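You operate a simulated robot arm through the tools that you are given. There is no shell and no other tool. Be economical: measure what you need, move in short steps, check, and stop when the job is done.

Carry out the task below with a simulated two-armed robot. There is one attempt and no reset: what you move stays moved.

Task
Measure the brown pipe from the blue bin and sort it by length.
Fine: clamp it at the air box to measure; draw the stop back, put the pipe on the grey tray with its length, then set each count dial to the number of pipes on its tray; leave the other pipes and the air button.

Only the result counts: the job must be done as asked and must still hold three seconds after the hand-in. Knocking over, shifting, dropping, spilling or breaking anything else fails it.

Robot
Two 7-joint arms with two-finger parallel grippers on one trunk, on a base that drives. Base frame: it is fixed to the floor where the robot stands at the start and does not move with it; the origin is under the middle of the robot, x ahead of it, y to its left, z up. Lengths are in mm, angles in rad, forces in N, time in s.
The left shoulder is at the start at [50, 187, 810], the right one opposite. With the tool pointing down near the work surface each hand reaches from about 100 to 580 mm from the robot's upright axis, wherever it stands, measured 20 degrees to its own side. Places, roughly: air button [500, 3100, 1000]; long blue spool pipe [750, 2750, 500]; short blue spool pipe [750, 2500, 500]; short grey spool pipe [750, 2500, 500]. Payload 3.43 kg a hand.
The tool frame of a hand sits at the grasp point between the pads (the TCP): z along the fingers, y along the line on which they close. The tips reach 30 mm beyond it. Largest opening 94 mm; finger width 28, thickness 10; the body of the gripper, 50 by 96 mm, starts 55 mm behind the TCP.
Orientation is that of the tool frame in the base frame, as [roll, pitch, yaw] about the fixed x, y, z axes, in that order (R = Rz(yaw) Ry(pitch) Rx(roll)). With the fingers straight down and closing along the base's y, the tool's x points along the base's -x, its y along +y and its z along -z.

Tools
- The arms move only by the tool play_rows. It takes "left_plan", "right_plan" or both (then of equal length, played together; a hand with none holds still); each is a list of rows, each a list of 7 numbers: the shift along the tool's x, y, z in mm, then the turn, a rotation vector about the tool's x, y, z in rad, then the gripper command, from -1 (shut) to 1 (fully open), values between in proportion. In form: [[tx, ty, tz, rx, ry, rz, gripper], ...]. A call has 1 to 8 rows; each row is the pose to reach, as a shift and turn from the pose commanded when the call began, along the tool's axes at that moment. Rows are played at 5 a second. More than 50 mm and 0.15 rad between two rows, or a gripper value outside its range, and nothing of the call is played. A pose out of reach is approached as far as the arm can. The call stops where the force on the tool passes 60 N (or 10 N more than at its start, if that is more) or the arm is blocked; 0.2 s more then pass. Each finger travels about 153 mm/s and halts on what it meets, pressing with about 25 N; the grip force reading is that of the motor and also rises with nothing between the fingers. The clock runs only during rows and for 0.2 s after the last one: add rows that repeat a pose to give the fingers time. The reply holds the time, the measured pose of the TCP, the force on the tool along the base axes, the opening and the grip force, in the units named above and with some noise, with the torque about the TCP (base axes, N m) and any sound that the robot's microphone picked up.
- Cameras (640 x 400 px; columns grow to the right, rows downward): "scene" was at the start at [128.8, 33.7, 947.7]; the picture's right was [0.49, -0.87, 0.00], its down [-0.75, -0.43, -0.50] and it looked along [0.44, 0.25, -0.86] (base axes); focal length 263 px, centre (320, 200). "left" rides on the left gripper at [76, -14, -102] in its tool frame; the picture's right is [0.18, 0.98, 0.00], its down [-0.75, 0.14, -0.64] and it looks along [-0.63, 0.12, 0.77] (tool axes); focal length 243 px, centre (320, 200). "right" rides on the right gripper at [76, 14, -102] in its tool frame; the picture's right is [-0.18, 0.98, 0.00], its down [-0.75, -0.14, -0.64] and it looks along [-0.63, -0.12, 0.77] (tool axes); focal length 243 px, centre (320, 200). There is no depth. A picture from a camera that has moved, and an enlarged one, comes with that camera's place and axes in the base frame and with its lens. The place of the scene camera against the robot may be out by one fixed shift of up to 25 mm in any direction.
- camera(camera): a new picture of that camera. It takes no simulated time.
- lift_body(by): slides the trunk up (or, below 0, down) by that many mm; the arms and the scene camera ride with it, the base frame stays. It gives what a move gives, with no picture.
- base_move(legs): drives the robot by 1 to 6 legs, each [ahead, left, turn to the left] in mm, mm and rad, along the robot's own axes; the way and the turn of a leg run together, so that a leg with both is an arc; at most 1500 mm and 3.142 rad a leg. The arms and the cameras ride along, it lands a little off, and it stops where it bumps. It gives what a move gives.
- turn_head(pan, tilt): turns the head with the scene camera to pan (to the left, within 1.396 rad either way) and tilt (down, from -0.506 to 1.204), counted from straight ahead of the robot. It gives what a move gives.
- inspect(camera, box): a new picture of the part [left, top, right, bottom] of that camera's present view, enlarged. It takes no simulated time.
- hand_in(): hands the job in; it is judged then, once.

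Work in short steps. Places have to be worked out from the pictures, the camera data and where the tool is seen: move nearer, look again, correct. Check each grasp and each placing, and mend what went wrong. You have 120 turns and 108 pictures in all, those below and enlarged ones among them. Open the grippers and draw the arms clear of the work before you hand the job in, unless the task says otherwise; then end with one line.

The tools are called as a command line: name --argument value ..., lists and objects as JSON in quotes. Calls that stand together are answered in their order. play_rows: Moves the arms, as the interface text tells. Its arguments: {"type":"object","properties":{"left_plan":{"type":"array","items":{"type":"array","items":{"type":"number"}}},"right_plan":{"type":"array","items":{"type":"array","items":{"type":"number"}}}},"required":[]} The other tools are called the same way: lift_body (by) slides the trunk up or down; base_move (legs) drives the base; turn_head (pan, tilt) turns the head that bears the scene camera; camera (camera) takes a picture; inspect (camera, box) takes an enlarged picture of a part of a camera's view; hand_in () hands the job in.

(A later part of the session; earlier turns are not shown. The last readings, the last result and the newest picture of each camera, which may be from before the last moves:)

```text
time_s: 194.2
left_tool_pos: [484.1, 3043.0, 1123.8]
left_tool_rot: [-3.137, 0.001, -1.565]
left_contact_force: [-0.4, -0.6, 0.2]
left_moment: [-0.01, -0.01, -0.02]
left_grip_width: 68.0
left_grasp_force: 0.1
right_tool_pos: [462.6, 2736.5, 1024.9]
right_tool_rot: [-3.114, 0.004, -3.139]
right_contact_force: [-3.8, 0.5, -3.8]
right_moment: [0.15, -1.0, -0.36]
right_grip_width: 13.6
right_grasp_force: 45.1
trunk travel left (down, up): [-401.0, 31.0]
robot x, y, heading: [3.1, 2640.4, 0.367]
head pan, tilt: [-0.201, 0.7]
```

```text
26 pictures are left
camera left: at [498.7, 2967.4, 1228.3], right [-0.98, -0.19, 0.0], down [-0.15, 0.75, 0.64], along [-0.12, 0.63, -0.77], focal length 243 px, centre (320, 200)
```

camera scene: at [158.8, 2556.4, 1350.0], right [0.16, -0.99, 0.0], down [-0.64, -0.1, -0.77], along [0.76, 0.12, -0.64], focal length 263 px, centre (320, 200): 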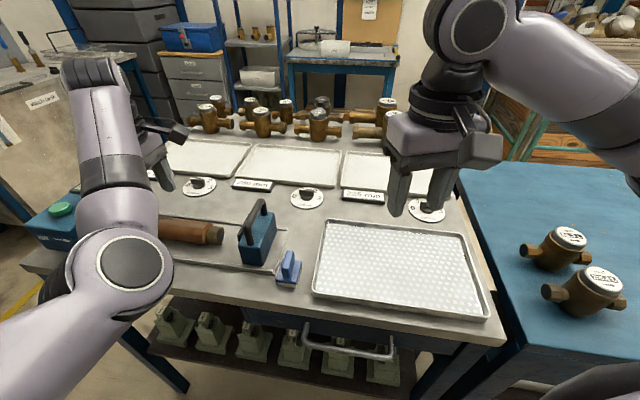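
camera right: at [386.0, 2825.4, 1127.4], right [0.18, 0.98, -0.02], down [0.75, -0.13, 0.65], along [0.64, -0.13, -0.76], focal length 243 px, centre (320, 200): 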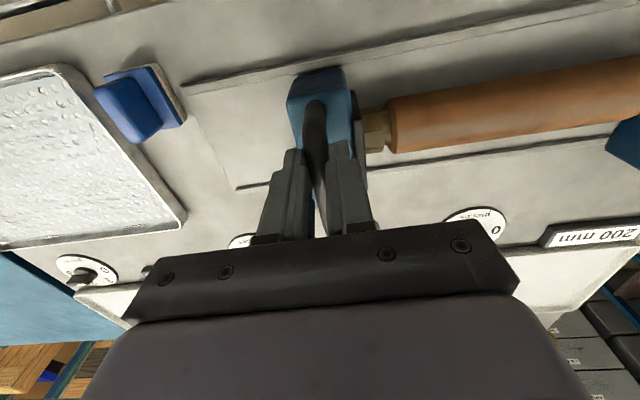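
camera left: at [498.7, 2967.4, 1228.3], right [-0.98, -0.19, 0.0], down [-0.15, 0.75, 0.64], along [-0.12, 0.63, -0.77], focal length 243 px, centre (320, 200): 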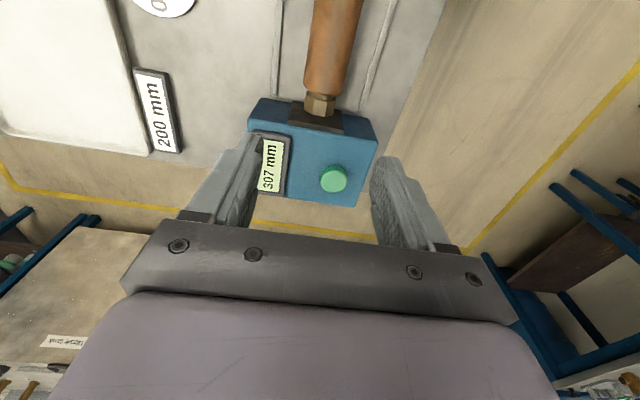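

Display 307; I pull 4 mm further, release the handle and raise the right hand.

play_rows --right_plan '[[0, -4, 0, 0, 0, 0, -0.8], [0, -6, 0, 0, 0, 0, -0.8], [0, -4, 0, 0, 0, 0, -0.2], [0, -4, 0, 0, 0, 0, 0.2], [0, -4, 0, 0, 0, 0, 0.2], [0, -4, -40, 0, 0, 0, 0.2], [0, -4, -80, 0, 0, 0, 0.2], [0, -4, -110, 0, 0, 0, 0.2]]'

inspect --camera "right" --box '[80, 60, 600, 260]'

```text
time_s: 196.0
left_tool_pos: [484.6, 3043.8, 1124.4]
left_tool_rot: [-3.139, 0.002, -1.563]
left_contact_force: [0.5, -0.2, 0.7]
left_moment: [-0.01, 0.02, -0.02]
left_grip_width: 68.1
left_grasp_force: 0.0
right_tool_pos: [461.8, 2734.8, 1137.1]
right_tool_rot: [-3.119, 0.005, -3.14]
right_contact_force: [0.5, -0.3, -0.2]
right_moment: [-0.04, -0.02, -0.01]
right_grip_width: 56.3
right_grasp_force: 0.2
trunk travel left (down, up): [-401.0, 31.0]
robot x, y, heading: [8.1, 2638.5, 0.363]
head pan, tilt: [-0.201, 0.7]
```

```text
1.23 times, centred on (340, 160) of right
camera zoom: at [386.3, 2753.0, 1239.4], right [0.18, 0.98, -0.02], down [0.75, -0.12, 0.65], along [0.64, -0.14, -0.76], focal length 299 px, centre (295, 249)
```

zoom: 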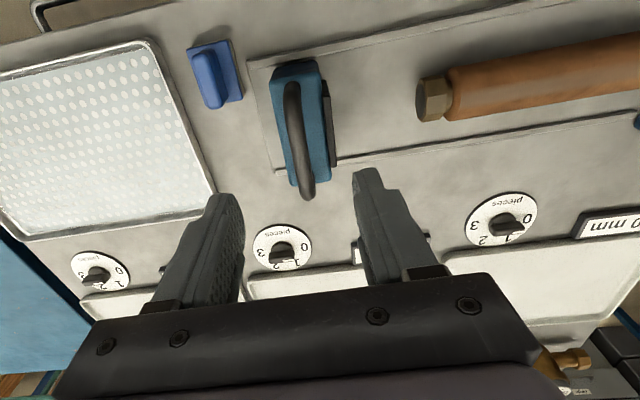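

Shift the base -88 mm in y to bring the left hand over the pipe's middle (y≈2957), then check.

base_move --legs '[[-31, -82, 0]]'

play_rows --left_plan '[[0, 0, 25, 0, 0, 0, 0.45], [0, 0, 50, 0, 0, 0, 0.45], [0, 0, 80, 0, 0, 0, 0.45], [0, 0, 80, 0, 0, 0, 0.45]]'

camera --camera "left"

```text
time_s: 197.3
left_tool_pos: [483.9, 2956.3, 1124.5]
left_tool_rot: [-3.138, 0.001, -1.564]
left_contact_force: [-0.7, 0.2, -0.1]
left_moment: [0.02, -0.01, 0.02]
left_grip_width: 68.4
left_grasp_force: 0.1
right_tool_pos: [463.0, 2648.0, 1136.4]
right_tool_rot: [-3.121, 0.006, -3.141]
right_contact_force: [0.3, 0.4, -0.7]
right_moment: [0.02, 0.0, 0.01]
right_grip_width: 56.5
right_grasp_force: 0.1
trunk travel left (down, up): [-401.0, 31.0]
robot x, y, heading: [9.3, 2550.7, 0.362]
head pan, tilt: [-0.201, 0.7]
```

```text
time_s: 198.3
left_tool_pos: [484.0, 2961.4, 1045.8]
left_tool_rot: [-3.137, 0.005, -1.556]
left_contact_force: [0.3, -0.1, 0.4]
left_moment: [0.03, 0.0, -0.03]
left_grip_width: 67.8
left_grasp_force: 0.0
right_tool_pos: [461.5, 2649.7, 1138.7]
right_tool_rot: [-3.12, 0.006, -3.14]
right_contact_force: [-0.2, -1.0, 0.2]
right_moment: [-0.04, -0.01, 0.02]
right_grip_width: 56.4
right_grasp_force: 0.1
trunk travel left (down, up): [-401.0, 31.0]
robot x, y, heading: [8.1, 2553.5, 0.36]
head pan, tilt: [-0.201, 0.7]
```

```text
24 pictures are left
camera left: at [498.4, 2885.9, 1149.3], right [-0.98, -0.2, -0.01], down [-0.16, 0.75, 0.64], along [-0.12, 0.63, -0.76], focal length 243 px, centre (320, 200)
```

left: 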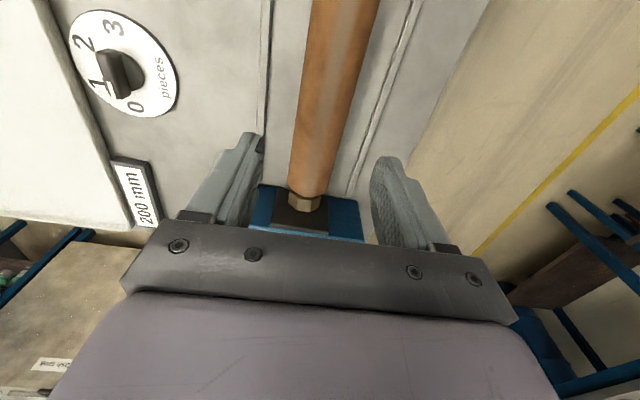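

Pipe centred at x≈477, under the hand. Shift 6 mm, open to ~74 and descend to z≈948, then close.

play_rows --left_plan '[[0, 6, 0, 0, 0, 0, 0.57], [0, 6, 25, 0, 0, 0, 0.57], [0, 6, 50, 0, 0, 0, 0.57], [0, 6, 75, 0, 0, 0, 0.57], [0, 6, 90, 0, 0, 0, 0.57], [0, 6, 97, 0, 0, 0, 0.57], [0, 6, 97, 0, 0, 0, 0.57]]'

play_rows --left_plan '[[0, 0, 0, 0, 0, 0, 0.2], [0, 0, 0, 0, 0, 0, -0.2], [0, 0, 0, 0, 0, 0, -0.6], [0, 0, 0, 0, 0, 0, -1], [0, 0, 0, 0, 0, 0, -1]]'

```text
time_s: 199.9
left_tool_pos: [478.8, 2959.0, 945.6]
left_tool_rot: [-3.137, 0.004, -1.562]
left_contact_force: [-1.0, 0.6, -0.1]
left_moment: [-0.01, -0.01, -0.01]
left_grip_width: 73.9
left_grasp_force: 0.1
right_tool_pos: [462.7, 2648.2, 1135.7]
right_tool_rot: [-3.118, 0.005, -3.14]
right_contact_force: [0.7, 0.6, -0.9]
right_moment: [0.02, 0.03, -0.02]
right_grip_width: 56.5
right_grasp_force: 0.1
trunk travel left (down, up): [-401.0, 31.0]
robot x, y, heading: [9.2, 2552.2, 0.365]
head pan, tilt: [-0.201, 0.7]
```

```text
time_s: 201.2
left_tool_pos: [479.3, 2958.7, 946.8]
left_tool_rot: [-3.139, 0.003, -1.56]
left_contact_force: [-0.1, -1.4, 0.2]
left_moment: [0.44, -0.06, -0.06]
left_grip_width: 45.9
left_grasp_force: 25.1
right_tool_pos: [462.8, 2649.0, 1136.6]
right_tool_rot: [-3.119, 0.006, -3.14]
right_contact_force: [-0.1, 0.1, -0.7]
right_moment: [-0.02, -0.03, -0.03]
right_grip_width: 56.2
right_grasp_force: 0.1
trunk travel left (down, up): [-401.0, 31.0]
robot x, y, heading: [11.5, 2548.4, 0.362]
head pan, tilt: [-0.201, 0.7]
```

Gripped (45.9 mm). Ease off the pad by a few mm and lift gently.

play_rows --left_plan '[[0, 0, -4, 0, 0, 0, -1], [4, 0, -8, 0, 0, 0, -1], [8, 0, -14, 0, 0, 0, -1], [10, 0, -25, 0, 0, 0, -1], [10, 0, -40, 0, 0, 0, -1], [10, 0, -55, 0, 0, 0, -1], [10, 0, -75, 0, 0, 0, -1], [10, 0, -95, 0, 0, 0, -1]]'

camera --camera "left"

```text
time_s: 202.9
left_tool_pos: [476.7, 2959.0, 1038.8]
left_tool_rot: [3.134, 0.007, -1.543]
left_contact_force: [-0.5, -0.5, -5.8]
left_moment: [0.01, 0.0, 0.0]
left_grip_width: 46.0
left_grasp_force: 24.7
right_tool_pos: [462.1, 2649.1, 1136.4]
right_tool_rot: [-3.118, 0.005, -3.141]
right_contact_force: [-0.8, 1.0, -0.8]
right_moment: [0.02, 0.0, 0.0]
right_grip_width: 56.2
right_grasp_force: 0.1
trunk travel left (down, up): [-401.0, 31.0]
robot x, y, heading: [9.6, 2554.8, 0.36]
head pan, tilt: [-0.201, 0.7]
```

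```text
23 pictures are left
camera left: at [492.8, 2882.1, 1141.8], right [-0.98, -0.21, 0.01], down [-0.16, 0.75, 0.65], along [-0.14, 0.63, -0.76], focal length 243 px, centre (320, 200)
```

left: 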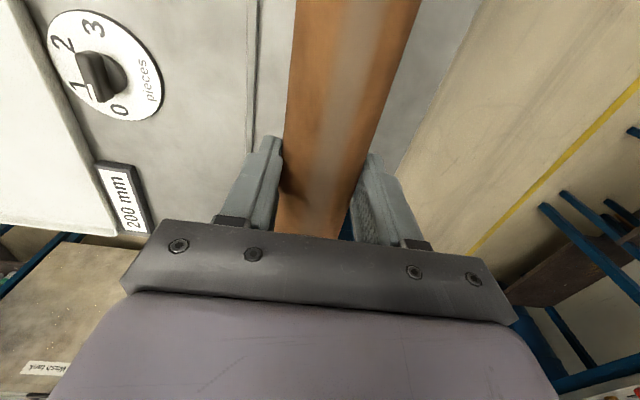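

Centred hold (moment 0). Raise 75 mm to clear the handle, then turn the base to heading ≈0.1 and drive to the 225 mm tray.

play_rows --left_plan '[[0, 0, -15, 0, 0, 0, -1], [0, 0, -30, 0, 0, 0, -1], [0, 0, -45, 0, 0, 0, -1], [0, 0, -60, 0, 0, 0, -1], [0, 0, -75, 0, 0, 0, -1]]'

base_move --legs '[[0, 0, -0.26]]'

base_move --legs '[[-38, -380, 0]]'

camera --camera "scene"

```text
time_s: 204.2
left_tool_pos: [484.8, 2955.2, 1114.8]
left_tool_rot: [-3.14, -0.002, -1.554]
left_contact_force: [-0.2, -1.0, -6.2]
left_moment: [0.0, 0.02, -0.01]
left_grip_width: 45.8
left_grasp_force: 24.9
left hand out of reach, approached as far as the arm can: row 1, 2, 3, 4, 5
right_tool_pos: [463.7, 2648.1, 1136.0]
right_tool_rot: [-3.118, 0.007, -3.141]
right_contact_force: [0.7, -1.0, 0.2]
right_moment: [-0.01, -0.02, 0.01]
right_grip_width: 56.3
right_grasp_force: 0.1
trunk travel left (down, up): [-401.0, 31.0]
robot x, y, heading: [6.9, 2552.5, 0.358]
head pan, tilt: [-0.201, 0.7]
```

```text
time_s: 205.4
left_tool_pos: [573.6, 2819.8, 1117.3]
left_tool_rot: [-3.137, 0.0, -1.814]
left_contact_force: [0.3, 0.5, -5.8]
left_moment: [0.01, -0.02, 0.03]
left_grip_width: 45.7
left_grasp_force: 25.7
right_tool_pos: [472.3, 2529.1, 1136.4]
right_tool_rot: [-3.12, 0.005, 2.883]
right_contact_force: [0.0, -0.4, 0.1]
right_moment: [0.02, 0.01, 0.03]
right_grip_width: 56.2
right_grasp_force: 0.1
trunk travel left (down, up): [-401.0, 31.0]
robot x, y, heading: [8.6, 2550.5, 0.099]
head pan, tilt: [-0.201, 0.7]
```

```text
time_s: 209.3
left_tool_pos: [574.2, 2438.9, 1116.8]
left_tool_rot: [-3.139, 0.001, -1.814]
left_contact_force: [0.9, 0.0, -5.6]
left_moment: [0.0, 0.01, -0.03]
left_grip_width: 45.7
left_grasp_force: 25.7
right_tool_pos: [473.4, 2149.3, 1136.7]
right_tool_rot: [-3.115, 0.006, 2.883]
right_contact_force: [0.5, -0.7, 0.5]
right_moment: [0.0, 0.01, 0.01]
right_grip_width: 56.1
right_grasp_force: 0.2
trunk travel left (down, up): [-401.0, 31.0]
robot x, y, heading: [10.6, 2177.1, 0.105]
head pan, tilt: [-0.201, 0.7]
```

```text
22 pictures are left
camera scene: at [163.5, 2170.8, 1349.9], right [-0.1, -0.99, 0.0], down [-0.64, 0.06, -0.76], along [0.76, -0.08, -0.64], focal length 263 px, centre (320, 200)
```

scene: 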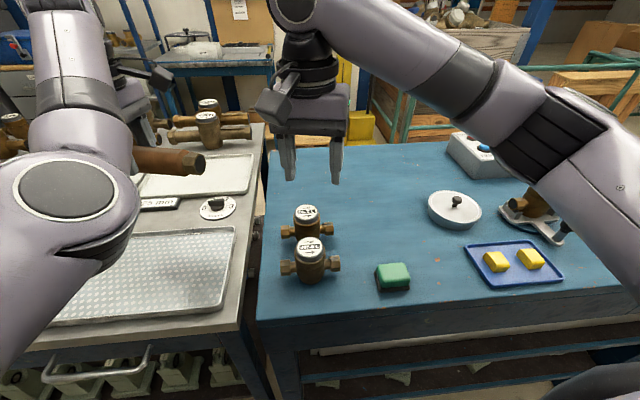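

Over the tray's y. First turn the pipe parallel to the tray (yaw -1.57), then tilt the tool 0.45 rad about the pipe axis for reach.

play_rows --left_plan '[[0, 0, 0, 0, 0, -0.08, -1], [0, 0, 0, 0, 0, -0.16, -1], [0, 0, 0, 0, 0, -0.24, -1]]'

play_rows --left_plan '[[0, 0, 0, 0.1, 0, 0, -1], [0, 0, 0, 0.2, 0, 0, -1], [0, 0, 0, 0.3, 0, 0, -1], [0, 0, 0, 0.4, 0, 0, -1], [0, 0, 0, 0.45, 0, 0, -1]]'

play_rows --left_plan '[[0, -25, 12, 0, 0, 0, -1], [0, -50, 24, 0, 0, 0, -1], [0, -75, 36, 0, 0, 0, -1], [0, -100, 48, 0, 0, 0, -1], [0, -120, 58, 0, 0, 0, -1]]'

```text
time_s: 210.1
left_tool_pos: [573.7, 2440.5, 1116.7]
left_tool_rot: [-3.14, 0.002, -1.572]
left_contact_force: [-0.6, 0.3, -6.2]
left_moment: [-0.01, -0.03, 0.02]
left_grip_width: 45.8
left_grasp_force: 24.5
right_tool_pos: [472.9, 2148.3, 1136.5]
right_tool_rot: [-3.116, 0.006, 2.884]
right_contact_force: [0.4, 0.1, 0.5]
right_moment: [0.03, 0.01, -0.02]
right_grip_width: 56.0
right_grasp_force: 0.0
trunk travel left (down, up): [-401.0, 31.0]
robot x, y, heading: [8.3, 2172.7, 0.1]
head pan, tilt: [-0.201, 0.7]
```

```text
time_s: 211.3
left_tool_pos: [574.6, 2458.6, 1125.3]
left_tool_rot: [-2.673, 0.008, -1.54]
left_contact_force: [-0.3, -0.5, -6.1]
left_moment: [-0.02, 0.06, 0.01]
left_grip_width: 45.9
left_grasp_force: 24.7
left hand out of reach, approached as far as the arm can: row 1, 2
right_tool_pos: [472.8, 2148.0, 1136.8]
right_tool_rot: [-3.118, 0.006, 2.883]
right_contact_force: [0.4, 1.2, -0.7]
right_moment: [0.02, -0.01, 0.03]
right_grip_width: 56.2
right_grasp_force: 0.2
trunk travel left (down, up): [-401.0, 31.0]
robot x, y, heading: [8.7, 2171.9, 0.099]
head pan, tilt: [-0.201, 0.7]
```

```text
time_s: 212.5
left_tool_pos: [694.0, 2437.5, 1117.4]
left_tool_rot: [-2.688, -0.001, -1.575]
left_contact_force: [0.7, 1.5, -6.7]
left_moment: [-0.02, 0.07, -0.01]
left_grip_width: 45.7
left_grasp_force: 25.6
left hand out of reach, approached as far as the arm can: row 5
right_tool_pos: [473.2, 2148.9, 1137.0]
right_tool_rot: [-3.118, 0.007, 2.884]
right_contact_force: [0.6, 0.2, 0.2]
right_moment: [-0.01, -0.02, 0.04]
right_grip_width: 56.2
right_grasp_force: 0.1
trunk travel left (down, up): [-401.0, 31.0]
robot x, y, heading: [10.6, 2172.8, 0.1]
head pan, tilt: [-0.201, 0.7]
```

Tilted and at x=694 now. Advance the base 40 mm and look at the tray from the left camera.

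base_move --legs '[[40, 0, 0]]'

camera --camera "left"

camera --camera "right"

```text
time_s: 213.6
left_tool_pos: [730.0, 2442.1, 1115.0]
left_tool_rot: [-2.695, -0.003, -1.577]
left_contact_force: [-1.3, -0.1, -6.3]
left_moment: [0.02, 0.09, -0.01]
left_grip_width: 45.8
left_grasp_force: 24.9
right_tool_pos: [509.2, 2151.4, 1136.1]
right_tool_rot: [-3.117, 0.003, 2.881]
right_contact_force: [0.0, -0.5, 0.1]
right_moment: [0.04, -0.01, -0.02]
right_grip_width: 56.5
right_grasp_force: 0.0
trunk travel left (down, up): [-401.0, 31.0]
robot x, y, heading: [44.3, 2177.4, 0.099]
head pan, tilt: [-0.201, 0.7]
stopped in leg 1: the robot was blocked; the commanded pose is now the measured one
```

```text
21 pictures are left
camera left: at [697.7, 2366.8, 1215.1], right [-0.89, -0.18, -0.43], down [-0.4, 0.76, 0.52], along [0.23, 0.63, -0.74], focal length 243 px, centre (320, 200)
```

left: 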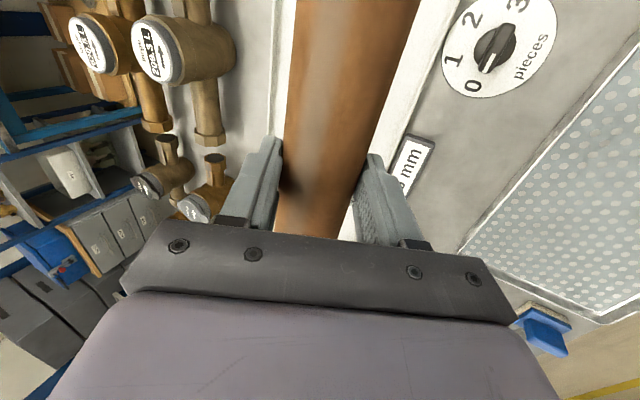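

```text
20 pictures are left
camera right: at [440.7, 2188.7, 1238.8], right [0.43, 0.9, -0.02], down [0.69, -0.32, 0.65], along [0.58, -0.3, -0.76], focal length 243 px, centre (320, 200)
```

right: 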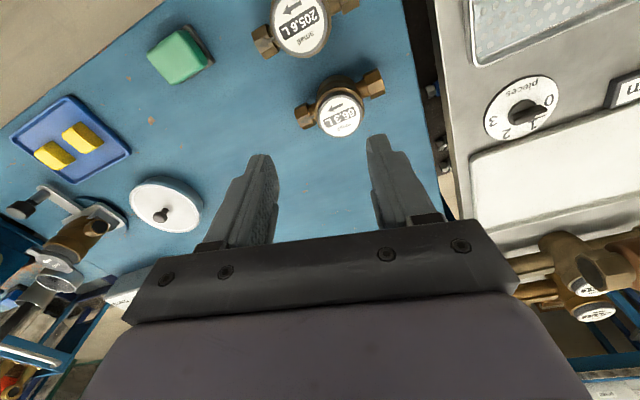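

The base is at its limit (x=44). The tray spans x≈705–892, y≈2305–2585; I need the pipe at x≈760. I pull the right hand back from above the valves, then lower the trunk 70 mm and tilt the left tool further.

play_rows --right_plan '[[25, -7, -10, 0, 0, 0, 0], [50, -14, -15, 0, 0, 0, 0], [75, -20, -15, 0, 0, 0, 0], [100, -26, -15, 0, 0, 0, 0], [126, -33, -15, 0, 0, 0, 0], [126, -33, -15, 0, 0, 0, 0]]'

lift_body --by -70

play_rows --left_plan '[[0, 0, 0, 0.08, 0, 0, -1], [0, 0, 0, 0.16, 0, 0, -1], [0, 0, 0, 0.22, 0, 0, -1], [0, 0, 0, 0.22, 0, 0, -1]]'

```text
time_s: 215.0
left_tool_pos: [731.6, 2443.4, 1115.7]
left_tool_rot: [-2.692, 0.001, -1.575]
left_contact_force: [0.6, -0.4, -5.9]
left_moment: [0.01, 0.07, 0.04]
left_grip_width: 45.7
left_grasp_force: 25.0
right_tool_pos: [379.8, 2151.6, 1150.5]
right_tool_rot: [-3.117, 0.002, 2.881]
right_contact_force: [0.4, -0.3, 0.3]
right_moment: [0.01, -0.01, -0.02]
right_grip_width: 46.9
right_grasp_force: 0.1
trunk travel left (down, up): [-401.0, 31.0]
robot x, y, heading: [48.1, 2173.3, 0.102]
head pan, tilt: [-0.201, 0.7]
```

```text
time_s: 216.1
left_tool_pos: [730.8, 2442.3, 1045.4]
left_tool_rot: [-2.69, 0.001, -1.574]
left_contact_force: [0.0, -0.1, -5.7]
left_moment: [0.01, 0.06, -0.03]
left_grip_width: 45.7
left_grasp_force: 25.0
right_tool_pos: [381.3, 2151.9, 1081.0]
right_tool_rot: [-3.117, 0.004, 2.881]
right_contact_force: [-0.7, -0.5, 0.2]
right_moment: [-0.05, -0.05, 0.01]
right_grip_width: 46.7
right_grasp_force: 0.1
trunk travel left (down, up): [-331.0, 101.0]
robot x, y, heading: [45.3, 2178.7, 0.101]
head pan, tilt: [-0.201, 0.7]
```

```text
time_s: 217.1
left_tool_pos: [730.0, 2442.6, 1046.5]
left_tool_rot: [-2.471, 0.001, -1.576]
left_contact_force: [-0.2, 1.1, -6.3]
left_moment: [-0.03, 0.08, -0.02]
left_grip_width: 45.8
left_grasp_force: 25.1
right_tool_pos: [380.3, 2152.5, 1080.6]
right_tool_rot: [-3.117, 0.004, 2.882]
right_contact_force: [1.0, 0.1, 0.6]
right_moment: [0.02, 0.0, 0.03]
right_grip_width: 47.0
right_grasp_force: 0.1
trunk travel left (down, up): [-331.0, 101.0]
robot x, y, heading: [46.3, 2177.9, 0.097]
head pan, tilt: [-0.201, 0.7]
```

Now forward 32 mm, then down 60 mm (in tilted tool axes).

play_rows --left_plan '[[0, -12, 10, 0, 0, 0, -1], [0, -25, 20, 0, 0, 0, -1], [0, -13, 36, 0, 0, 0, -1], [0, 0, 51, 0, 0, 0, -1], [0, 12, 67, 0, 0, 0, -1], [0, 12, 67, 0, 0, 0, -1]]'

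camera --camera "left"

turn_head --pan 0.5 --tilt 0.5

camera --camera "scene"

```text
time_s: 218.4
left_tool_pos: [762.5, 2442.9, 985.4]
left_tool_rot: [-2.472, 0.001, -1.574]
left_contact_force: [-0.4, -0.2, -4.9]
left_moment: [-0.02, 0.03, 0.01]
left_grip_width: 45.4
left_grasp_force: 25.0
right_tool_pos: [380.4, 2151.6, 1081.9]
right_tool_rot: [-3.118, 0.004, 2.882]
right_contact_force: [-0.4, -0.4, -0.6]
right_moment: [0.04, 0.0, 0.03]
right_grip_width: 46.9
right_grasp_force: 0.0
trunk travel left (down, up): [-331.0, 101.0]
robot x, y, heading: [41.9, 2181.2, 0.106]
head pan, tilt: [-0.201, 0.7]
```

```text
19 pictures are left
camera left: at [710.1, 2367.2, 1076.5], right [-0.77, -0.18, -0.61], down [-0.51, 0.76, 0.42], along [0.39, 0.63, -0.67], focal length 243 px, centre (320, 200)
```

left: 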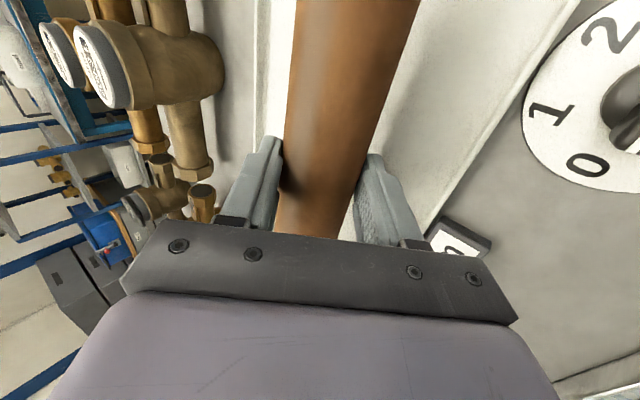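

```text
time_s: 219.5
left_tool_pos: [763.6, 2442.9, 984.7]
left_tool_rot: [-2.472, 0.0, -1.575]
left_contact_force: [-0.1, -0.1, -7.0]
left_moment: [-0.01, 0.06, 0.0]
left_grip_width: 45.9
left_grasp_force: 24.8
right_tool_pos: [379.3, 2152.1, 1081.0]
right_tool_rot: [-3.116, 0.004, 2.882]
right_contact_force: [-0.3, 0.1, -0.4]
right_moment: [0.0, 0.02, 0.02]
right_grip_width: 47.2
right_grasp_force: 0.0
trunk travel left (down, up): [-331.0, 101.0]
robot x, y, heading: [48.7, 2177.7, 0.099]
head pan, tilt: [0.499, 0.499]
```

```text
18 pictures are left
camera scene: at [192.2, 2234.4, 1297.6], right [0.56, -0.83, 0.0], down [-0.4, -0.27, -0.88], along [0.73, 0.49, -0.48], focal length 263 px, centre (320, 200)
```

scene: 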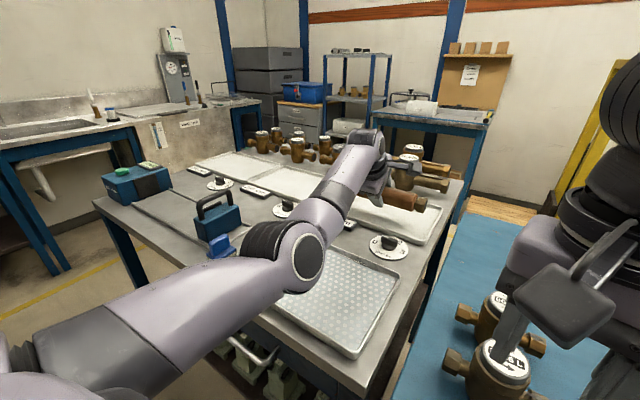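

Pipe hovers over the tray. Lower 18 mm, then in small steps to contact.

play_rows --left_plan '[[0, 4, 5, 0, 0, 0, -1], [0, 8, 10, 0, 0, 0, -1], [0, 11, 14, 0, 0, 0, -1]]'

play_rows --left_plan '[[0, 2, 2.5, 0, 0, 0, -1], [0, 4, 5, 0, 0, 0, -1]]'

inspect --camera "scene" --box '[320, 150, 460, 260]'

```text
time_s: 220.3
left_tool_pos: [764.3, 2441.6, 967.6]
left_tool_rot: [-2.472, 0.0, -1.578]
left_contact_force: [-0.1, -0.1, -5.8]
left_moment: [-0.01, 0.05, 0.01]
left_grip_width: 45.7
left_grasp_force: 24.3
right_tool_pos: [380.1, 2152.3, 1080.6]
right_tool_rot: [-3.116, 0.003, 2.883]
right_contact_force: [-0.6, -0.1, -0.5]
right_moment: [0.01, -0.02, 0.04]
right_grip_width: 46.9
right_grasp_force: 0.0
trunk travel left (down, up): [-331.0, 101.0]
robot x, y, heading: [45.6, 2178.0, 0.099]
head pan, tilt: [0.499, 0.499]
```

```text
time_s: 220.9
left_tool_pos: [762.8, 2443.0, 960.9]
left_tool_rot: [-2.471, -0.001, -1.576]
left_contact_force: [0.2, 1.4, -5.5]
left_moment: [0.0, 0.09, 0.01]
left_grip_width: 45.8
left_grasp_force: 25.0
right_tool_pos: [378.2, 2152.2, 1081.0]
right_tool_rot: [-3.115, 0.004, 2.881]
right_contact_force: [0.1, -0.1, 0.2]
right_moment: [0.01, 0.01, -0.01]
right_grip_width: 47.3
right_grasp_force: 0.0
trunk travel left (down, up): [-331.0, 101.0]
robot x, y, heading: [45.8, 2177.7, 0.098]
head pan, tilt: [0.499, 0.499]
```

```text
3.64 times, centred on (390, 205) of scene
camera zoom: at [192.2, 2234.5, 1297.6], right [0.56, -0.83, 0.0], down [-0.4, -0.27, -0.88], along [0.72, 0.49, -0.48], focal length 958 px, centre (66, 182)
```

zoom: 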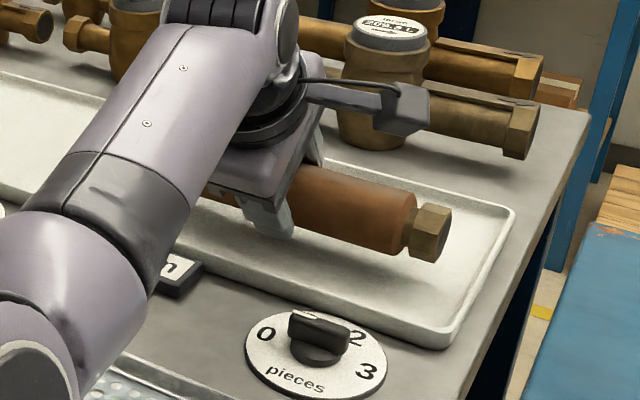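

Well inside the tray. Continue down in 2 mm steps.

play_rows --left_plan '[[0, 1.5, 2, 0, 0, 0, -1], [0, 3, 4, 0, 0, 0, -1]]'

play_rows --left_plan '[[0, 1.5, 2, 0, 0, 0, -1], [0, 3, 4, 0, 0, 0, -1]]'

```text
time_s: 221.5
left_tool_pos: [763.6, 2442.6, 956.3]
left_tool_rot: [-2.472, -0.002, -1.576]
left_contact_force: [-0.2, 0.2, -6.5]
left_moment: [-0.02, 0.05, -0.02]
left_grip_width: 45.8
left_grasp_force: 24.4
right_tool_pos: [379.0, 2152.6, 1080.6]
right_tool_rot: [-3.119, 0.003, 2.882]
right_contact_force: [-1.2, 0.2, 0.5]
right_moment: [0.02, -0.01, -0.06]
right_grip_width: 47.1
right_grasp_force: 0.0
trunk travel left (down, up): [-331.0, 101.0]
robot x, y, heading: [43.2, 2176.9, 0.101]
head pan, tilt: [0.499, 0.499]
```

```text
time_s: 222.1
left_tool_pos: [764.0, 2443.6, 952.2]
left_tool_rot: [-2.471, 0.0, -1.575]
left_contact_force: [0.0, -0.2, -5.2]
left_moment: [-0.02, 0.06, -0.02]
left_grip_width: 45.9
left_grasp_force: 25.2
right_tool_pos: [380.3, 2152.5, 1080.3]
right_tool_rot: [-3.118, 0.004, 2.881]
right_contact_force: [-0.4, 0.8, 0.0]
right_moment: [-0.01, 0.02, -0.01]
right_grip_width: 47.1
right_grasp_force: 0.0
trunk travel left (down, up): [-331.0, 101.0]
robot x, y, heading: [46.7, 2181.3, 0.104]
head pan, tilt: [0.499, 0.499]
```

Still no contact at z=952; further 2 mm steps.

play_rows --left_plan '[[0, 1.3, 1.6, 0, 0, 0, -1], [0, 2.5, 3.2, 0, 0, 0, -1]]'

play_rows --left_plan '[[0, 0.7, 0.8, 0, 0, 0, -1], [0, 1.3, 1.6, 0, 0, 0, -1]]'

```text
time_s: 222.7
left_tool_pos: [763.3, 2443.9, 950.3]
left_tool_rot: [-2.469, -0.001, -1.574]
left_contact_force: [-3.3, 0.3, 1.3]
left_moment: [-0.02, 0.22, 0.0]
left_grip_width: 45.9
left_grasp_force: 25.0
right_tool_pos: [378.6, 2151.8, 1082.1]
right_tool_rot: [-3.117, 0.005, 2.882]
right_contact_force: [-0.5, 0.0, 0.3]
right_moment: [0.0, -0.04, 0.0]
right_grip_width: 46.9
right_grasp_force: 0.0
trunk travel left (down, up): [-331.0, 101.0]
robot x, y, heading: [46.7, 2175.6, 0.098]
head pan, tilt: [0.499, 0.499]
```

```text
time_s: 223.3
left_tool_pos: [763.0, 2442.0, 950.2]
left_tool_rot: [-2.463, 0.002, -1.574]
left_contact_force: [-2.1, 0.2, 10.7]
left_moment: [-0.04, 0.3, 0.01]
left_grip_width: 45.5
left_grasp_force: 24.8
right_tool_pos: [378.4, 2151.3, 1080.7]
right_tool_rot: [-3.119, 0.005, 2.88]
right_contact_force: [-0.7, -0.2, 0.9]
right_moment: [0.01, 0.0, -0.02]
right_grip_width: 47.3
right_grasp_force: 0.0
trunk travel left (down, up): [-331.0, 101.0]
robot x, y, heading: [44.2, 2180.8, 0.097]
head pan, tilt: [0.499, 0.499]
```

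Contact made (≈17 N). Release while rising slightly so the lower finger doesn't press the tray, then retract along the tool axis.

play_rows --left_plan '[[0, -0.6, -0.8, 0, 0, 0, 0.1], [0, -2.5, -3, 0, 0, 0, 0.2], [0, -4, -5, 0, 0, 0, 0.32], [0, -4, -5, 0, 0, 0, 0.32], [0, -4, -20, 0, 0, 0, 0.32], [0, -4, -45, 0, 0, 0, 0.32], [0, -4, -80, 0, 0, 0, 0.32], [0, -4, -110, 0, 0, 0, 0.32]]'

inspect --camera "scene" --box '[280, 120, 480, 280]'

```text
time_s: 225.1
left_tool_pos: [696.7, 2441.8, 1034.0]
left_tool_rot: [-2.471, 0.0, -1.575]
left_contact_force: [-0.2, -0.1, -0.2]
left_moment: [-0.02, 0.0, 0.0]
left_grip_width: 62.2
left_grasp_force: 0.2
right_tool_pos: [380.6, 2151.6, 1081.2]
right_tool_rot: [-3.118, 0.005, 2.881]
right_contact_force: [-0.2, -0.5, -0.4]
right_moment: [0.0, 0.06, -0.03]
right_grip_width: 47.1
right_grasp_force: 0.1
trunk travel left (down, up): [-331.0, 101.0]
robot x, y, heading: [46.5, 2177.9, 0.099]
head pan, tilt: [0.499, 0.499]
```

```text
2.50 times, centred on (380, 200) of scene
camera zoom: at [191.3, 2234.1, 1297.7], right [0.56, -0.83, 0.0], down [-0.4, -0.27, -0.88], along [0.73, 0.49, -0.48], focal length 658 px, centre (170, 200)
```

zoom: 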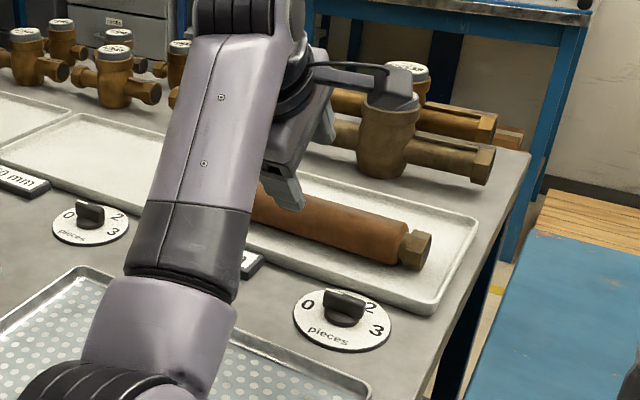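

Pipe rests in the 225 tray. From the close view its dial points to 0 (0→1 is a clockwise turn of ≈53°). I reposition: back 20 mm, turn to heading -0.1, shift +y, and un-tilt the left hand over that dial.

play_rows --left_plan '[[0, 10, -20, -0.14, 0, 0, 0.0], [0, 20, -40, -0.28, 0, 0, 0.0], [0, 30, -50, -0.42, 0, 0, 0.0], [0, 40, -60, -0.56, 0, 0, 0.0], [0, 40, -60, -0.67, 0, 0, 0.0]]'

base_move --legs '[[-25, 0, -0.25]]'

camera --camera "left"

```text
time_s: 226.3
left_tool_pos: [629.0, 2442.4, 1056.2]
left_tool_rot: [3.14, 0.0, -1.577]
left_contact_force: [-0.6, 0.9, 0.2]
left_moment: [0.0, 0.02, -0.04]
left_grip_width: 46.8
left_grasp_force: 0.0
right_tool_pos: [378.9, 2152.6, 1079.3]
right_tool_rot: [-3.117, 0.005, 2.881]
right_contact_force: [0.3, -0.2, -0.1]
right_moment: [0.02, -0.01, -0.06]
right_grip_width: 47.0
right_grasp_force: 0.1
trunk travel left (down, up): [-331.0, 101.0]
robot x, y, heading: [44.1, 2176.4, 0.101]
head pan, tilt: [0.499, 0.499]
```

```text
time_s: 227.6
left_tool_pos: [652.3, 2289.6, 1057.2]
left_tool_rot: [-3.14, -0.001, -1.828]
left_contact_force: [0.7, 1.3, -0.5]
left_moment: [-0.03, -0.01, -0.04]
left_grip_width: 46.8
left_grasp_force: 0.0
right_tool_pos: [338.6, 2070.4, 1081.3]
right_tool_rot: [-3.118, 0.005, 2.627]
right_contact_force: [0.5, -0.6, 0.4]
right_moment: [-0.05, 0.0, 0.03]
right_grip_width: 47.1
right_grasp_force: 0.1
trunk travel left (down, up): [-331.0, 101.0]
robot x, y, heading: [21.8, 2178.4, -0.154]
head pan, tilt: [0.499, 0.499]
```

```text
15 pictures are left
camera left: at [646.4, 2212.5, 1160.9], right [-1.0, 0.07, 0.0], down [0.05, 0.76, 0.64], along [0.05, 0.64, -0.77], focal length 243 px, centre (320, 200)
```

left: 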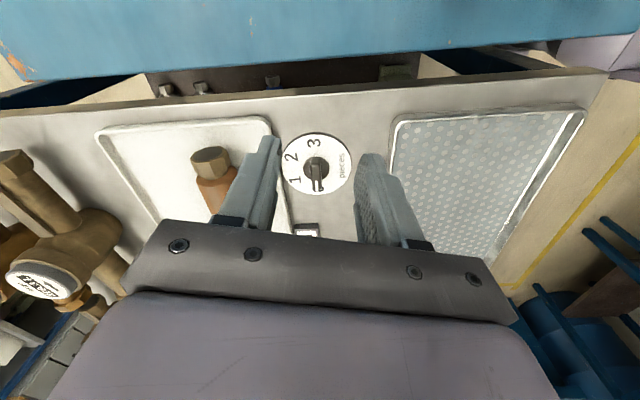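

Excellent reach here. Dial 225 is at ≈(658, 2365), pointing to 0. Shift the base 75 mm in +y and check over the dial.

base_move --legs '[[-11, 74, 0]]'

play_rows --left_plan '[[0, -3, 25, 0, 0, 0, 0], [0, -6, 50, 0, 0, 0, 0], [0, -6, 60, 0, 0, 0, 0]]'

inspect --camera "left" --box '[220, 100, 420, 240]'

```text
time_s: 228.9
left_tool_pos: [652.9, 2364.6, 1055.9]
left_tool_rot: [-3.139, -0.002, -1.828]
left_contact_force: [0.0, -0.1, 0.0]
left_moment: [-0.02, 0.0, 0.01]
left_grip_width: 46.8
left_grasp_force: 0.0
right_tool_pos: [338.6, 2145.9, 1080.5]
right_tool_rot: [-3.119, 0.005, 2.628]
right_contact_force: [0.1, 0.6, 0.7]
right_moment: [0.01, -0.01, -0.01]
right_grip_width: 47.3
right_grasp_force: 0.1
trunk travel left (down, up): [-331.0, 101.0]
robot x, y, heading: [22.3, 2252.8, -0.154]
head pan, tilt: [0.499, 0.499]
```

```text
time_s: 229.7
left_tool_pos: [658.5, 2362.7, 995.7]
left_tool_rot: [-3.141, 0.002, -1.828]
left_contact_force: [0.0, -1.0, 0.2]
left_moment: [0.02, 0.01, -0.03]
left_grip_width: 47.0
left_grasp_force: 0.1
right_tool_pos: [339.7, 2146.0, 1080.9]
right_tool_rot: [-3.116, 0.004, 2.629]
right_contact_force: [0.4, -0.1, -0.4]
right_moment: [-0.04, 0.0, -0.02]
right_grip_width: 47.1
right_grasp_force: 0.1
trunk travel left (down, up): [-331.0, 101.0]
robot x, y, heading: [19.6, 2252.4, -0.157]
head pan, tilt: [0.499, 0.499]
```

```text
2.86 times, centred on (320, 170) of left
camera zoom: at [652.4, 2286.5, 1100.3], right [-1.0, 0.07, 0.0], down [0.05, 0.76, 0.64], along [0.05, 0.64, -0.77], focal length 693 px, centre (320, 286)
```

zoom: 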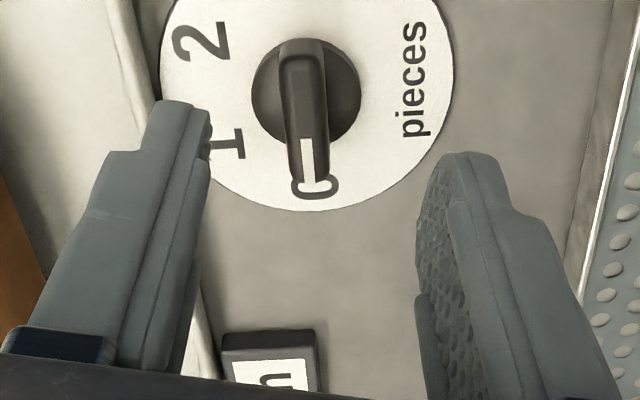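

The pointer clearly reads 0; knob centre ≈(663,2368), steps of 60°. I lower to tips ≈925, close on the bar (it will self-align a little clockwise) and read the width.

play_rows --left_plan '[[-5.5, -3, 10, 0, 0, 0, 0], [-5.5, -3, 20, 0, 0, 0, 0], [-5.5, -3, 30, 0, 0, 0, 0], [-5.5, -3, 40, 0, 0, 0, 0], [-5.5, -3, 40, 0, 0, 0, -0.4], [-5.5, -3, 40, 0, 0, 0, -0.8], [-5.5, -3, 40, 0, 0, 0, -1], [-5.5, -3, 40, 0, 0, 0, -1]]'

inspect --camera "left" --box '[220, 100, 420, 240]'

```text
time_s: 231.5
left_tool_pos: [661.7, 2369.2, 957.8]
left_tool_rot: [3.139, -0.001, -1.826]
left_contact_force: [-7.4, 2.0, -0.8]
left_moment: [0.29, 0.21, 0.01]
left_grip_width: 11.6
left_grasp_force: 44.6
right_tool_pos: [339.1, 2145.2, 1079.9]
right_tool_rot: [-3.117, 0.005, 2.63]
right_contact_force: [-0.9, 0.4, 0.4]
right_moment: [-0.01, 0.01, 0.01]
right_grip_width: 46.9
right_grasp_force: 0.1
trunk travel left (down, up): [-331.0, 101.0]
robot x, y, heading: [21.2, 2252.8, -0.152]
head pan, tilt: [0.499, 0.499]
```

```text
2.86 times, centred on (320, 170) of left
camera zoom: at [656.1, 2291.4, 1061.1], right [-1.0, 0.07, 0.0], down [0.05, 0.76, 0.64], along [0.04, 0.64, -0.77], focal length 693 px, centre (320, 286)
```

zoom: 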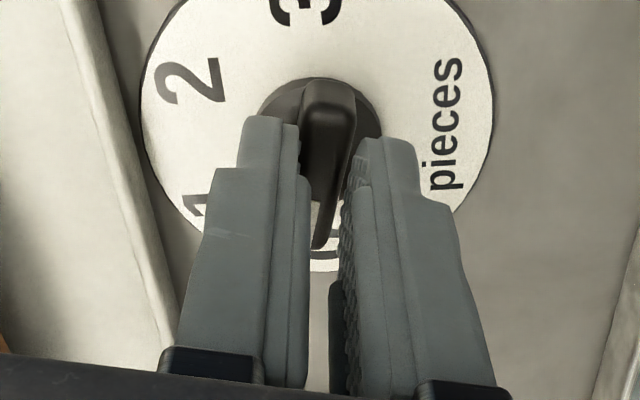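

Bar gripped (11.6 mm) and aligned. Turn 0.79 rad clockwise.

play_rows --left_plan '[[0, 0, 0, 0, 0, 0.12, -1], [0, 0, 0, 0, 0, 0.24, -1], [0, 0, 0, 0, 0, 0.36, -1], [0, 0, 0, 0, 0, 0.48, -1], [0, 0, 0, 0, 0, 0.6, -1], [0, 0, 0, 0, 0, 0.72, -1], [0, 0, 0, 0, 0, 0.79, -1], [0, 0, 0, 0, 0, 0.79, -1]]'

play_rows --left_plan '[[0, 0, 0, 0, 0, 0, -0.5], [0, 0, 0, 0, 0, 0, 0.1], [0, 0, 0, 0, 0, 0, 0.1], [0, 0, -25, 0, 0, 0, 0.1], [0, 0, -60, 0, 0, 0, 0.1], [0, 0, -90, 0, 0, 0, 0.1]]'

inspect --camera "left" --box '[200, 80, 440, 250]'

```text
time_s: 233.3
left_tool_pos: [659.5, 2371.1, 956.5]
left_tool_rot: [3.138, -0.006, -2.615]
left_contact_force: [-31.3, 15.9, -7.8]
left_moment: [0.94, -0.05, 0.11]
left_grip_width: 11.7
left_grasp_force: 44.9
right_tool_pos: [336.6, 2147.6, 1082.4]
right_tool_rot: [-3.117, 0.006, 2.632]
right_contact_force: [0.2, 0.1, 0.1]
right_moment: [0.02, -0.02, 0.02]
right_grip_width: 47.0
right_grasp_force: 0.0
trunk travel left (down, up): [-331.0, 101.0]
robot x, y, heading: [21.7, 2251.9, -0.149]
head pan, tilt: [0.499, 0.499]
```

```text
time_s: 234.7
left_tool_pos: [663.5, 2368.7, 1047.8]
left_tool_rot: [3.14, 0.001, -2.617]
left_contact_force: [0.2, 0.9, -0.8]
left_moment: [0.0, 0.03, 0.01]
left_grip_width: 51.6
left_grasp_force: 0.1
right_tool_pos: [338.5, 2145.5, 1080.9]
right_tool_rot: [-3.117, 0.007, 2.629]
right_contact_force: [0.4, 0.5, -1.1]
right_moment: [0.0, -0.04, 0.01]
right_grip_width: 47.0
right_grasp_force: 0.0
trunk travel left (down, up): [-331.0, 101.0]
robot x, y, heading: [25.0, 2249.6, -0.149]
head pan, tilt: [0.499, 0.499]
```

```text
2.35 times, centred on (320, 165) of left
camera zoom: at [603.6, 2317.9, 1151.9], right [-0.65, 0.76, 0.0], down [0.58, 0.5, 0.64], along [0.49, 0.42, -0.77], focal length 571 px, centre (320, 282)
```

zoom: 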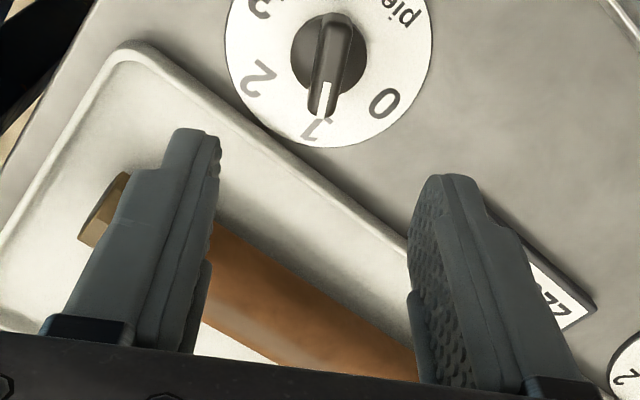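

Dial 225 now points to 1. Next I check the other two dials' pointers with the scene camera.

turn_head --pan 0.75 --tilt 0.55

camera --camera "scene"

```text
time_s: 235.5
left_tool_pos: [663.4, 2368.5, 1047.4]
left_tool_rot: [3.14, 0.001, -2.617]
left_contact_force: [0.2, -0.3, -0.3]
left_moment: [0.0, -0.02, -0.02]
left_grip_width: 51.8
left_grasp_force: 0.0
right_tool_pos: [338.6, 2145.6, 1080.9]
right_tool_rot: [-3.117, 0.006, 2.629]
right_contact_force: [0.2, -0.1, -0.3]
right_moment: [0.0, 0.0, -0.02]
right_grip_width: 47.0
right_grasp_force: 0.0
trunk travel left (down, up): [-331.0, 101.0]
robot x, y, heading: [21.5, 2254.2, -0.153]
head pan, tilt: [0.75, 0.55]
```

```text
11 pictures are left
camera scene: at [165.8, 2294.6, 1293.2], right [0.56, -0.83, 0.0], down [-0.43, -0.29, -0.85], along [0.7, 0.48, -0.52], focal length 263 px, centre (320, 200)
```

scene: 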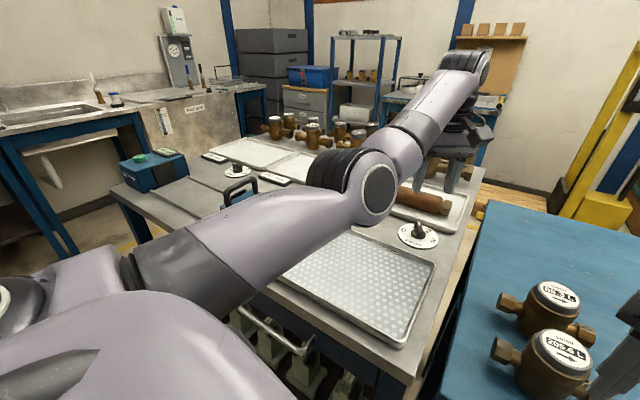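

I zoom on the 200 dial visible at (237,170); the 250 dial is hidden by the arm.

inspect --camera "scene" --box '[195, 145, 315, 215]'

lift_body --by 40

base_move --legs '[[-40, 297, 0]]'

camera --camera "left"

```text
5.33 times, centred on (255, 180) of scene
camera zoom: at [165.8, 2294.6, 1293.2], right [0.56, -0.83, 0.0], down [-0.43, -0.29, -0.85], along [0.7, 0.48, -0.52], focal length 1405 px, centre (667, 307)
```

zoom: 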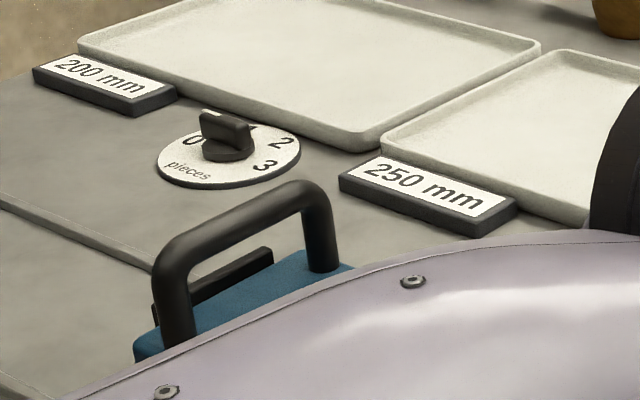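

```text
time_s: 236.3
left_tool_pos: [663.8, 2368.4, 1087.0]
left_tool_rot: [-3.141, 0.0, -2.617]
left_contact_force: [-0.7, 0.6, -0.3]
left_moment: [-0.01, 0.01, -0.01]
left_grip_width: 51.9
left_grasp_force: 0.0
right_tool_pos: [339.0, 2145.4, 1121.5]
right_tool_rot: [-3.117, 0.003, 2.63]
right_contact_force: [0.7, -0.1, 0.0]
right_moment: [-0.01, 0.0, 0.01]
right_grip_width: 47.1
right_grasp_force: 0.1
trunk travel left (down, up): [-371.0, 61.0]
robot x, y, heading: [23.4, 2253.0, -0.148]
head pan, tilt: [0.75, 0.55]
```

```text
time_s: 239.5
left_tool_pos: [668.8, 2665.8, 1088.2]
left_tool_rot: [-3.141, 0.002, -2.618]
left_contact_force: [-0.2, -0.2, -0.1]
left_moment: [-0.03, 0.03, 0.03]
left_grip_width: 51.8
left_grasp_force: 0.1
right_tool_pos: [344.1, 2443.3, 1120.6]
right_tool_rot: [-3.116, 0.005, 2.627]
right_contact_force: [-0.9, 0.3, -0.1]
right_moment: [0.01, -0.02, 0.03]
right_grip_width: 46.8
right_grasp_force: 0.1
trunk travel left (down, up): [-371.0, 61.0]
robot x, y, heading: [27.9, 2550.9, -0.154]
head pan, tilt: [0.75, 0.55]
```

```text
9 pictures are left
camera left: at [609.2, 2615.4, 1191.3], right [-0.65, 0.76, 0.0], down [0.58, 0.5, 0.64], along [0.49, 0.42, -0.77], focal length 243 px, centre (320, 200)
```

left: 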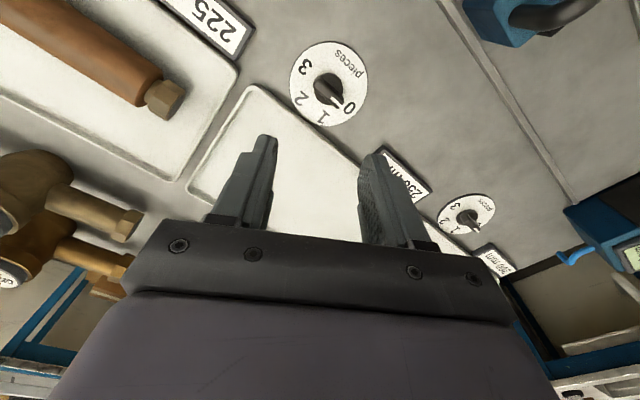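

Both remaining dials are visible here; zoom on each.

inspect --camera "left" --box '[280, 35, 380, 130]'

inspect --camera "left" --box '[425, 180, 515, 250]'

```text
4.21 times, centred on (330, 82) of left
camera zoom: at [609.2, 2615.4, 1191.3], right [-0.65, 0.76, 0.0], down [0.58, 0.5, 0.64], along [0.49, 0.42, -0.77], focal length 1022 px, centre (278, 695)
```

zoom: 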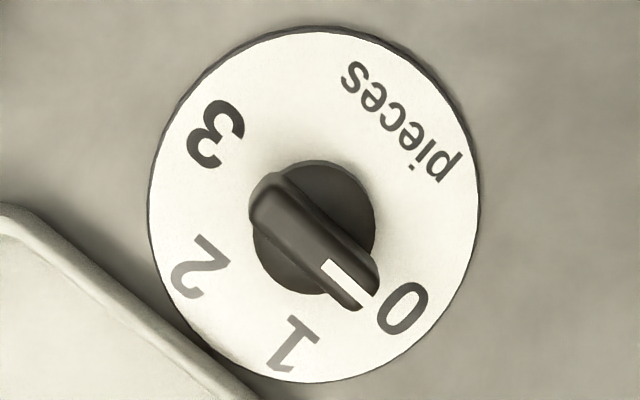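

```text
5.71 times, centred on (470, 215) of left
camera zoom: at [609.2, 2615.4, 1191.3], right [-0.65, 0.76, 0.0], down [0.58, 0.5, 0.64], along [0.49, 0.42, -0.77], focal length 1386 px, centre (-537, 114)
```

zoom: 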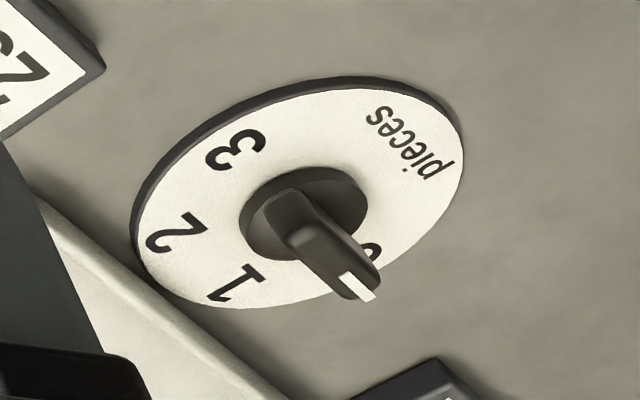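

All dials are right: 200→0, 250→0, 225→1. I raise the trunk and back the robot clear of the table.

lift_body --by 55

base_move --legs '[[-450, -60, 0]]'

turn_head --pan 0.15 --tilt 0.55

camera --camera "scene"

```text
time_s: 240.5
left_tool_pos: [668.3, 2665.8, 1143.4]
left_tool_rot: [3.142, 0.0, -2.618]
left_contact_force: [0.2, -0.3, -0.1]
left_moment: [0.01, 0.01, -0.01]
left_grip_width: 51.6
left_grasp_force: 0.1
right_tool_pos: [344.4, 2442.7, 1174.4]
right_tool_rot: [-3.117, 0.002, 2.628]
right_contact_force: [0.5, -0.4, 0.2]
right_moment: [0.0, -0.01, 0.0]
right_grip_width: 46.8
right_grasp_force: 0.0
trunk travel left (down, up): [-426.0, 6.0]
robot x, y, heading: [27.3, 2546.9, -0.155]
head pan, tilt: [0.75, 0.55]
```

```text
time_s: 243.2
left_tool_pos: [212.8, 2676.0, 1142.1]
left_tool_rot: [-3.141, 0.002, -2.617]
left_contact_force: [-0.2, 0.5, 0.2]
left_moment: [0.01, -0.03, -0.03]
left_grip_width: 51.5
left_grasp_force: 0.0
right_tool_pos: [-110.7, 2452.5, 1175.1]
right_tool_rot: [-3.118, 0.004, 2.629]
right_contact_force: [0.0, 0.5, -0.2]
right_moment: [0.03, -0.02, -0.02]
right_grip_width: 46.9
right_grasp_force: 0.0
trunk travel left (down, up): [-426.0, 6.0]
robot x, y, heading: [-427.3, 2558.4, -0.15]
head pan, tilt: [0.75, 0.55]
```

```text
time_s: 244.2
left_tool_pos: [215.3, 2675.6, 1141.4]
left_tool_rot: [3.142, 0.001, -2.616]
left_contact_force: [0.7, 0.3, 0.3]
left_moment: [0.02, 0.01, -0.01]
left_grip_width: 51.7
left_grasp_force: 0.1
right_tool_pos: [-111.1, 2453.6, 1175.2]
right_tool_rot: [-3.117, 0.004, 2.629]
right_contact_force: [0.5, -0.5, 0.6]
right_moment: [-0.02, -0.03, 0.03]
right_grip_width: 46.8
right_grasp_force: 0.0
trunk travel left (down, up): [-426.0, 6.0]
robot x, y, heading: [-428.7, 2558.6, -0.155]
head pan, tilt: [0.15, 0.55]
```

```text
6 pictures are left
camera scene: at [-268.1, 2551.8, 1388.2], right [0.0, -1.0, 0.0], down [-0.52, 0.0, -0.85], along [0.85, 0.0, -0.52], focal length 263 px, centre (320, 200)
```

scene: 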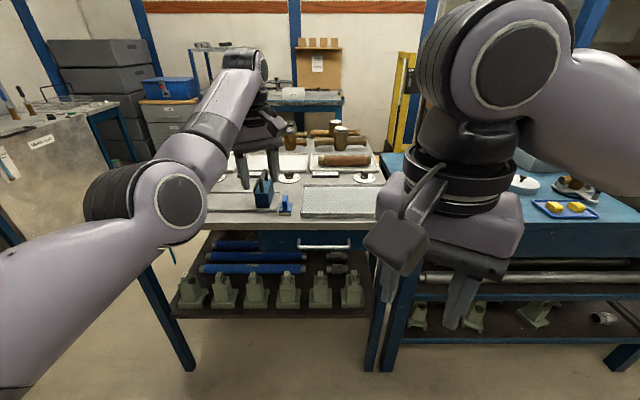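

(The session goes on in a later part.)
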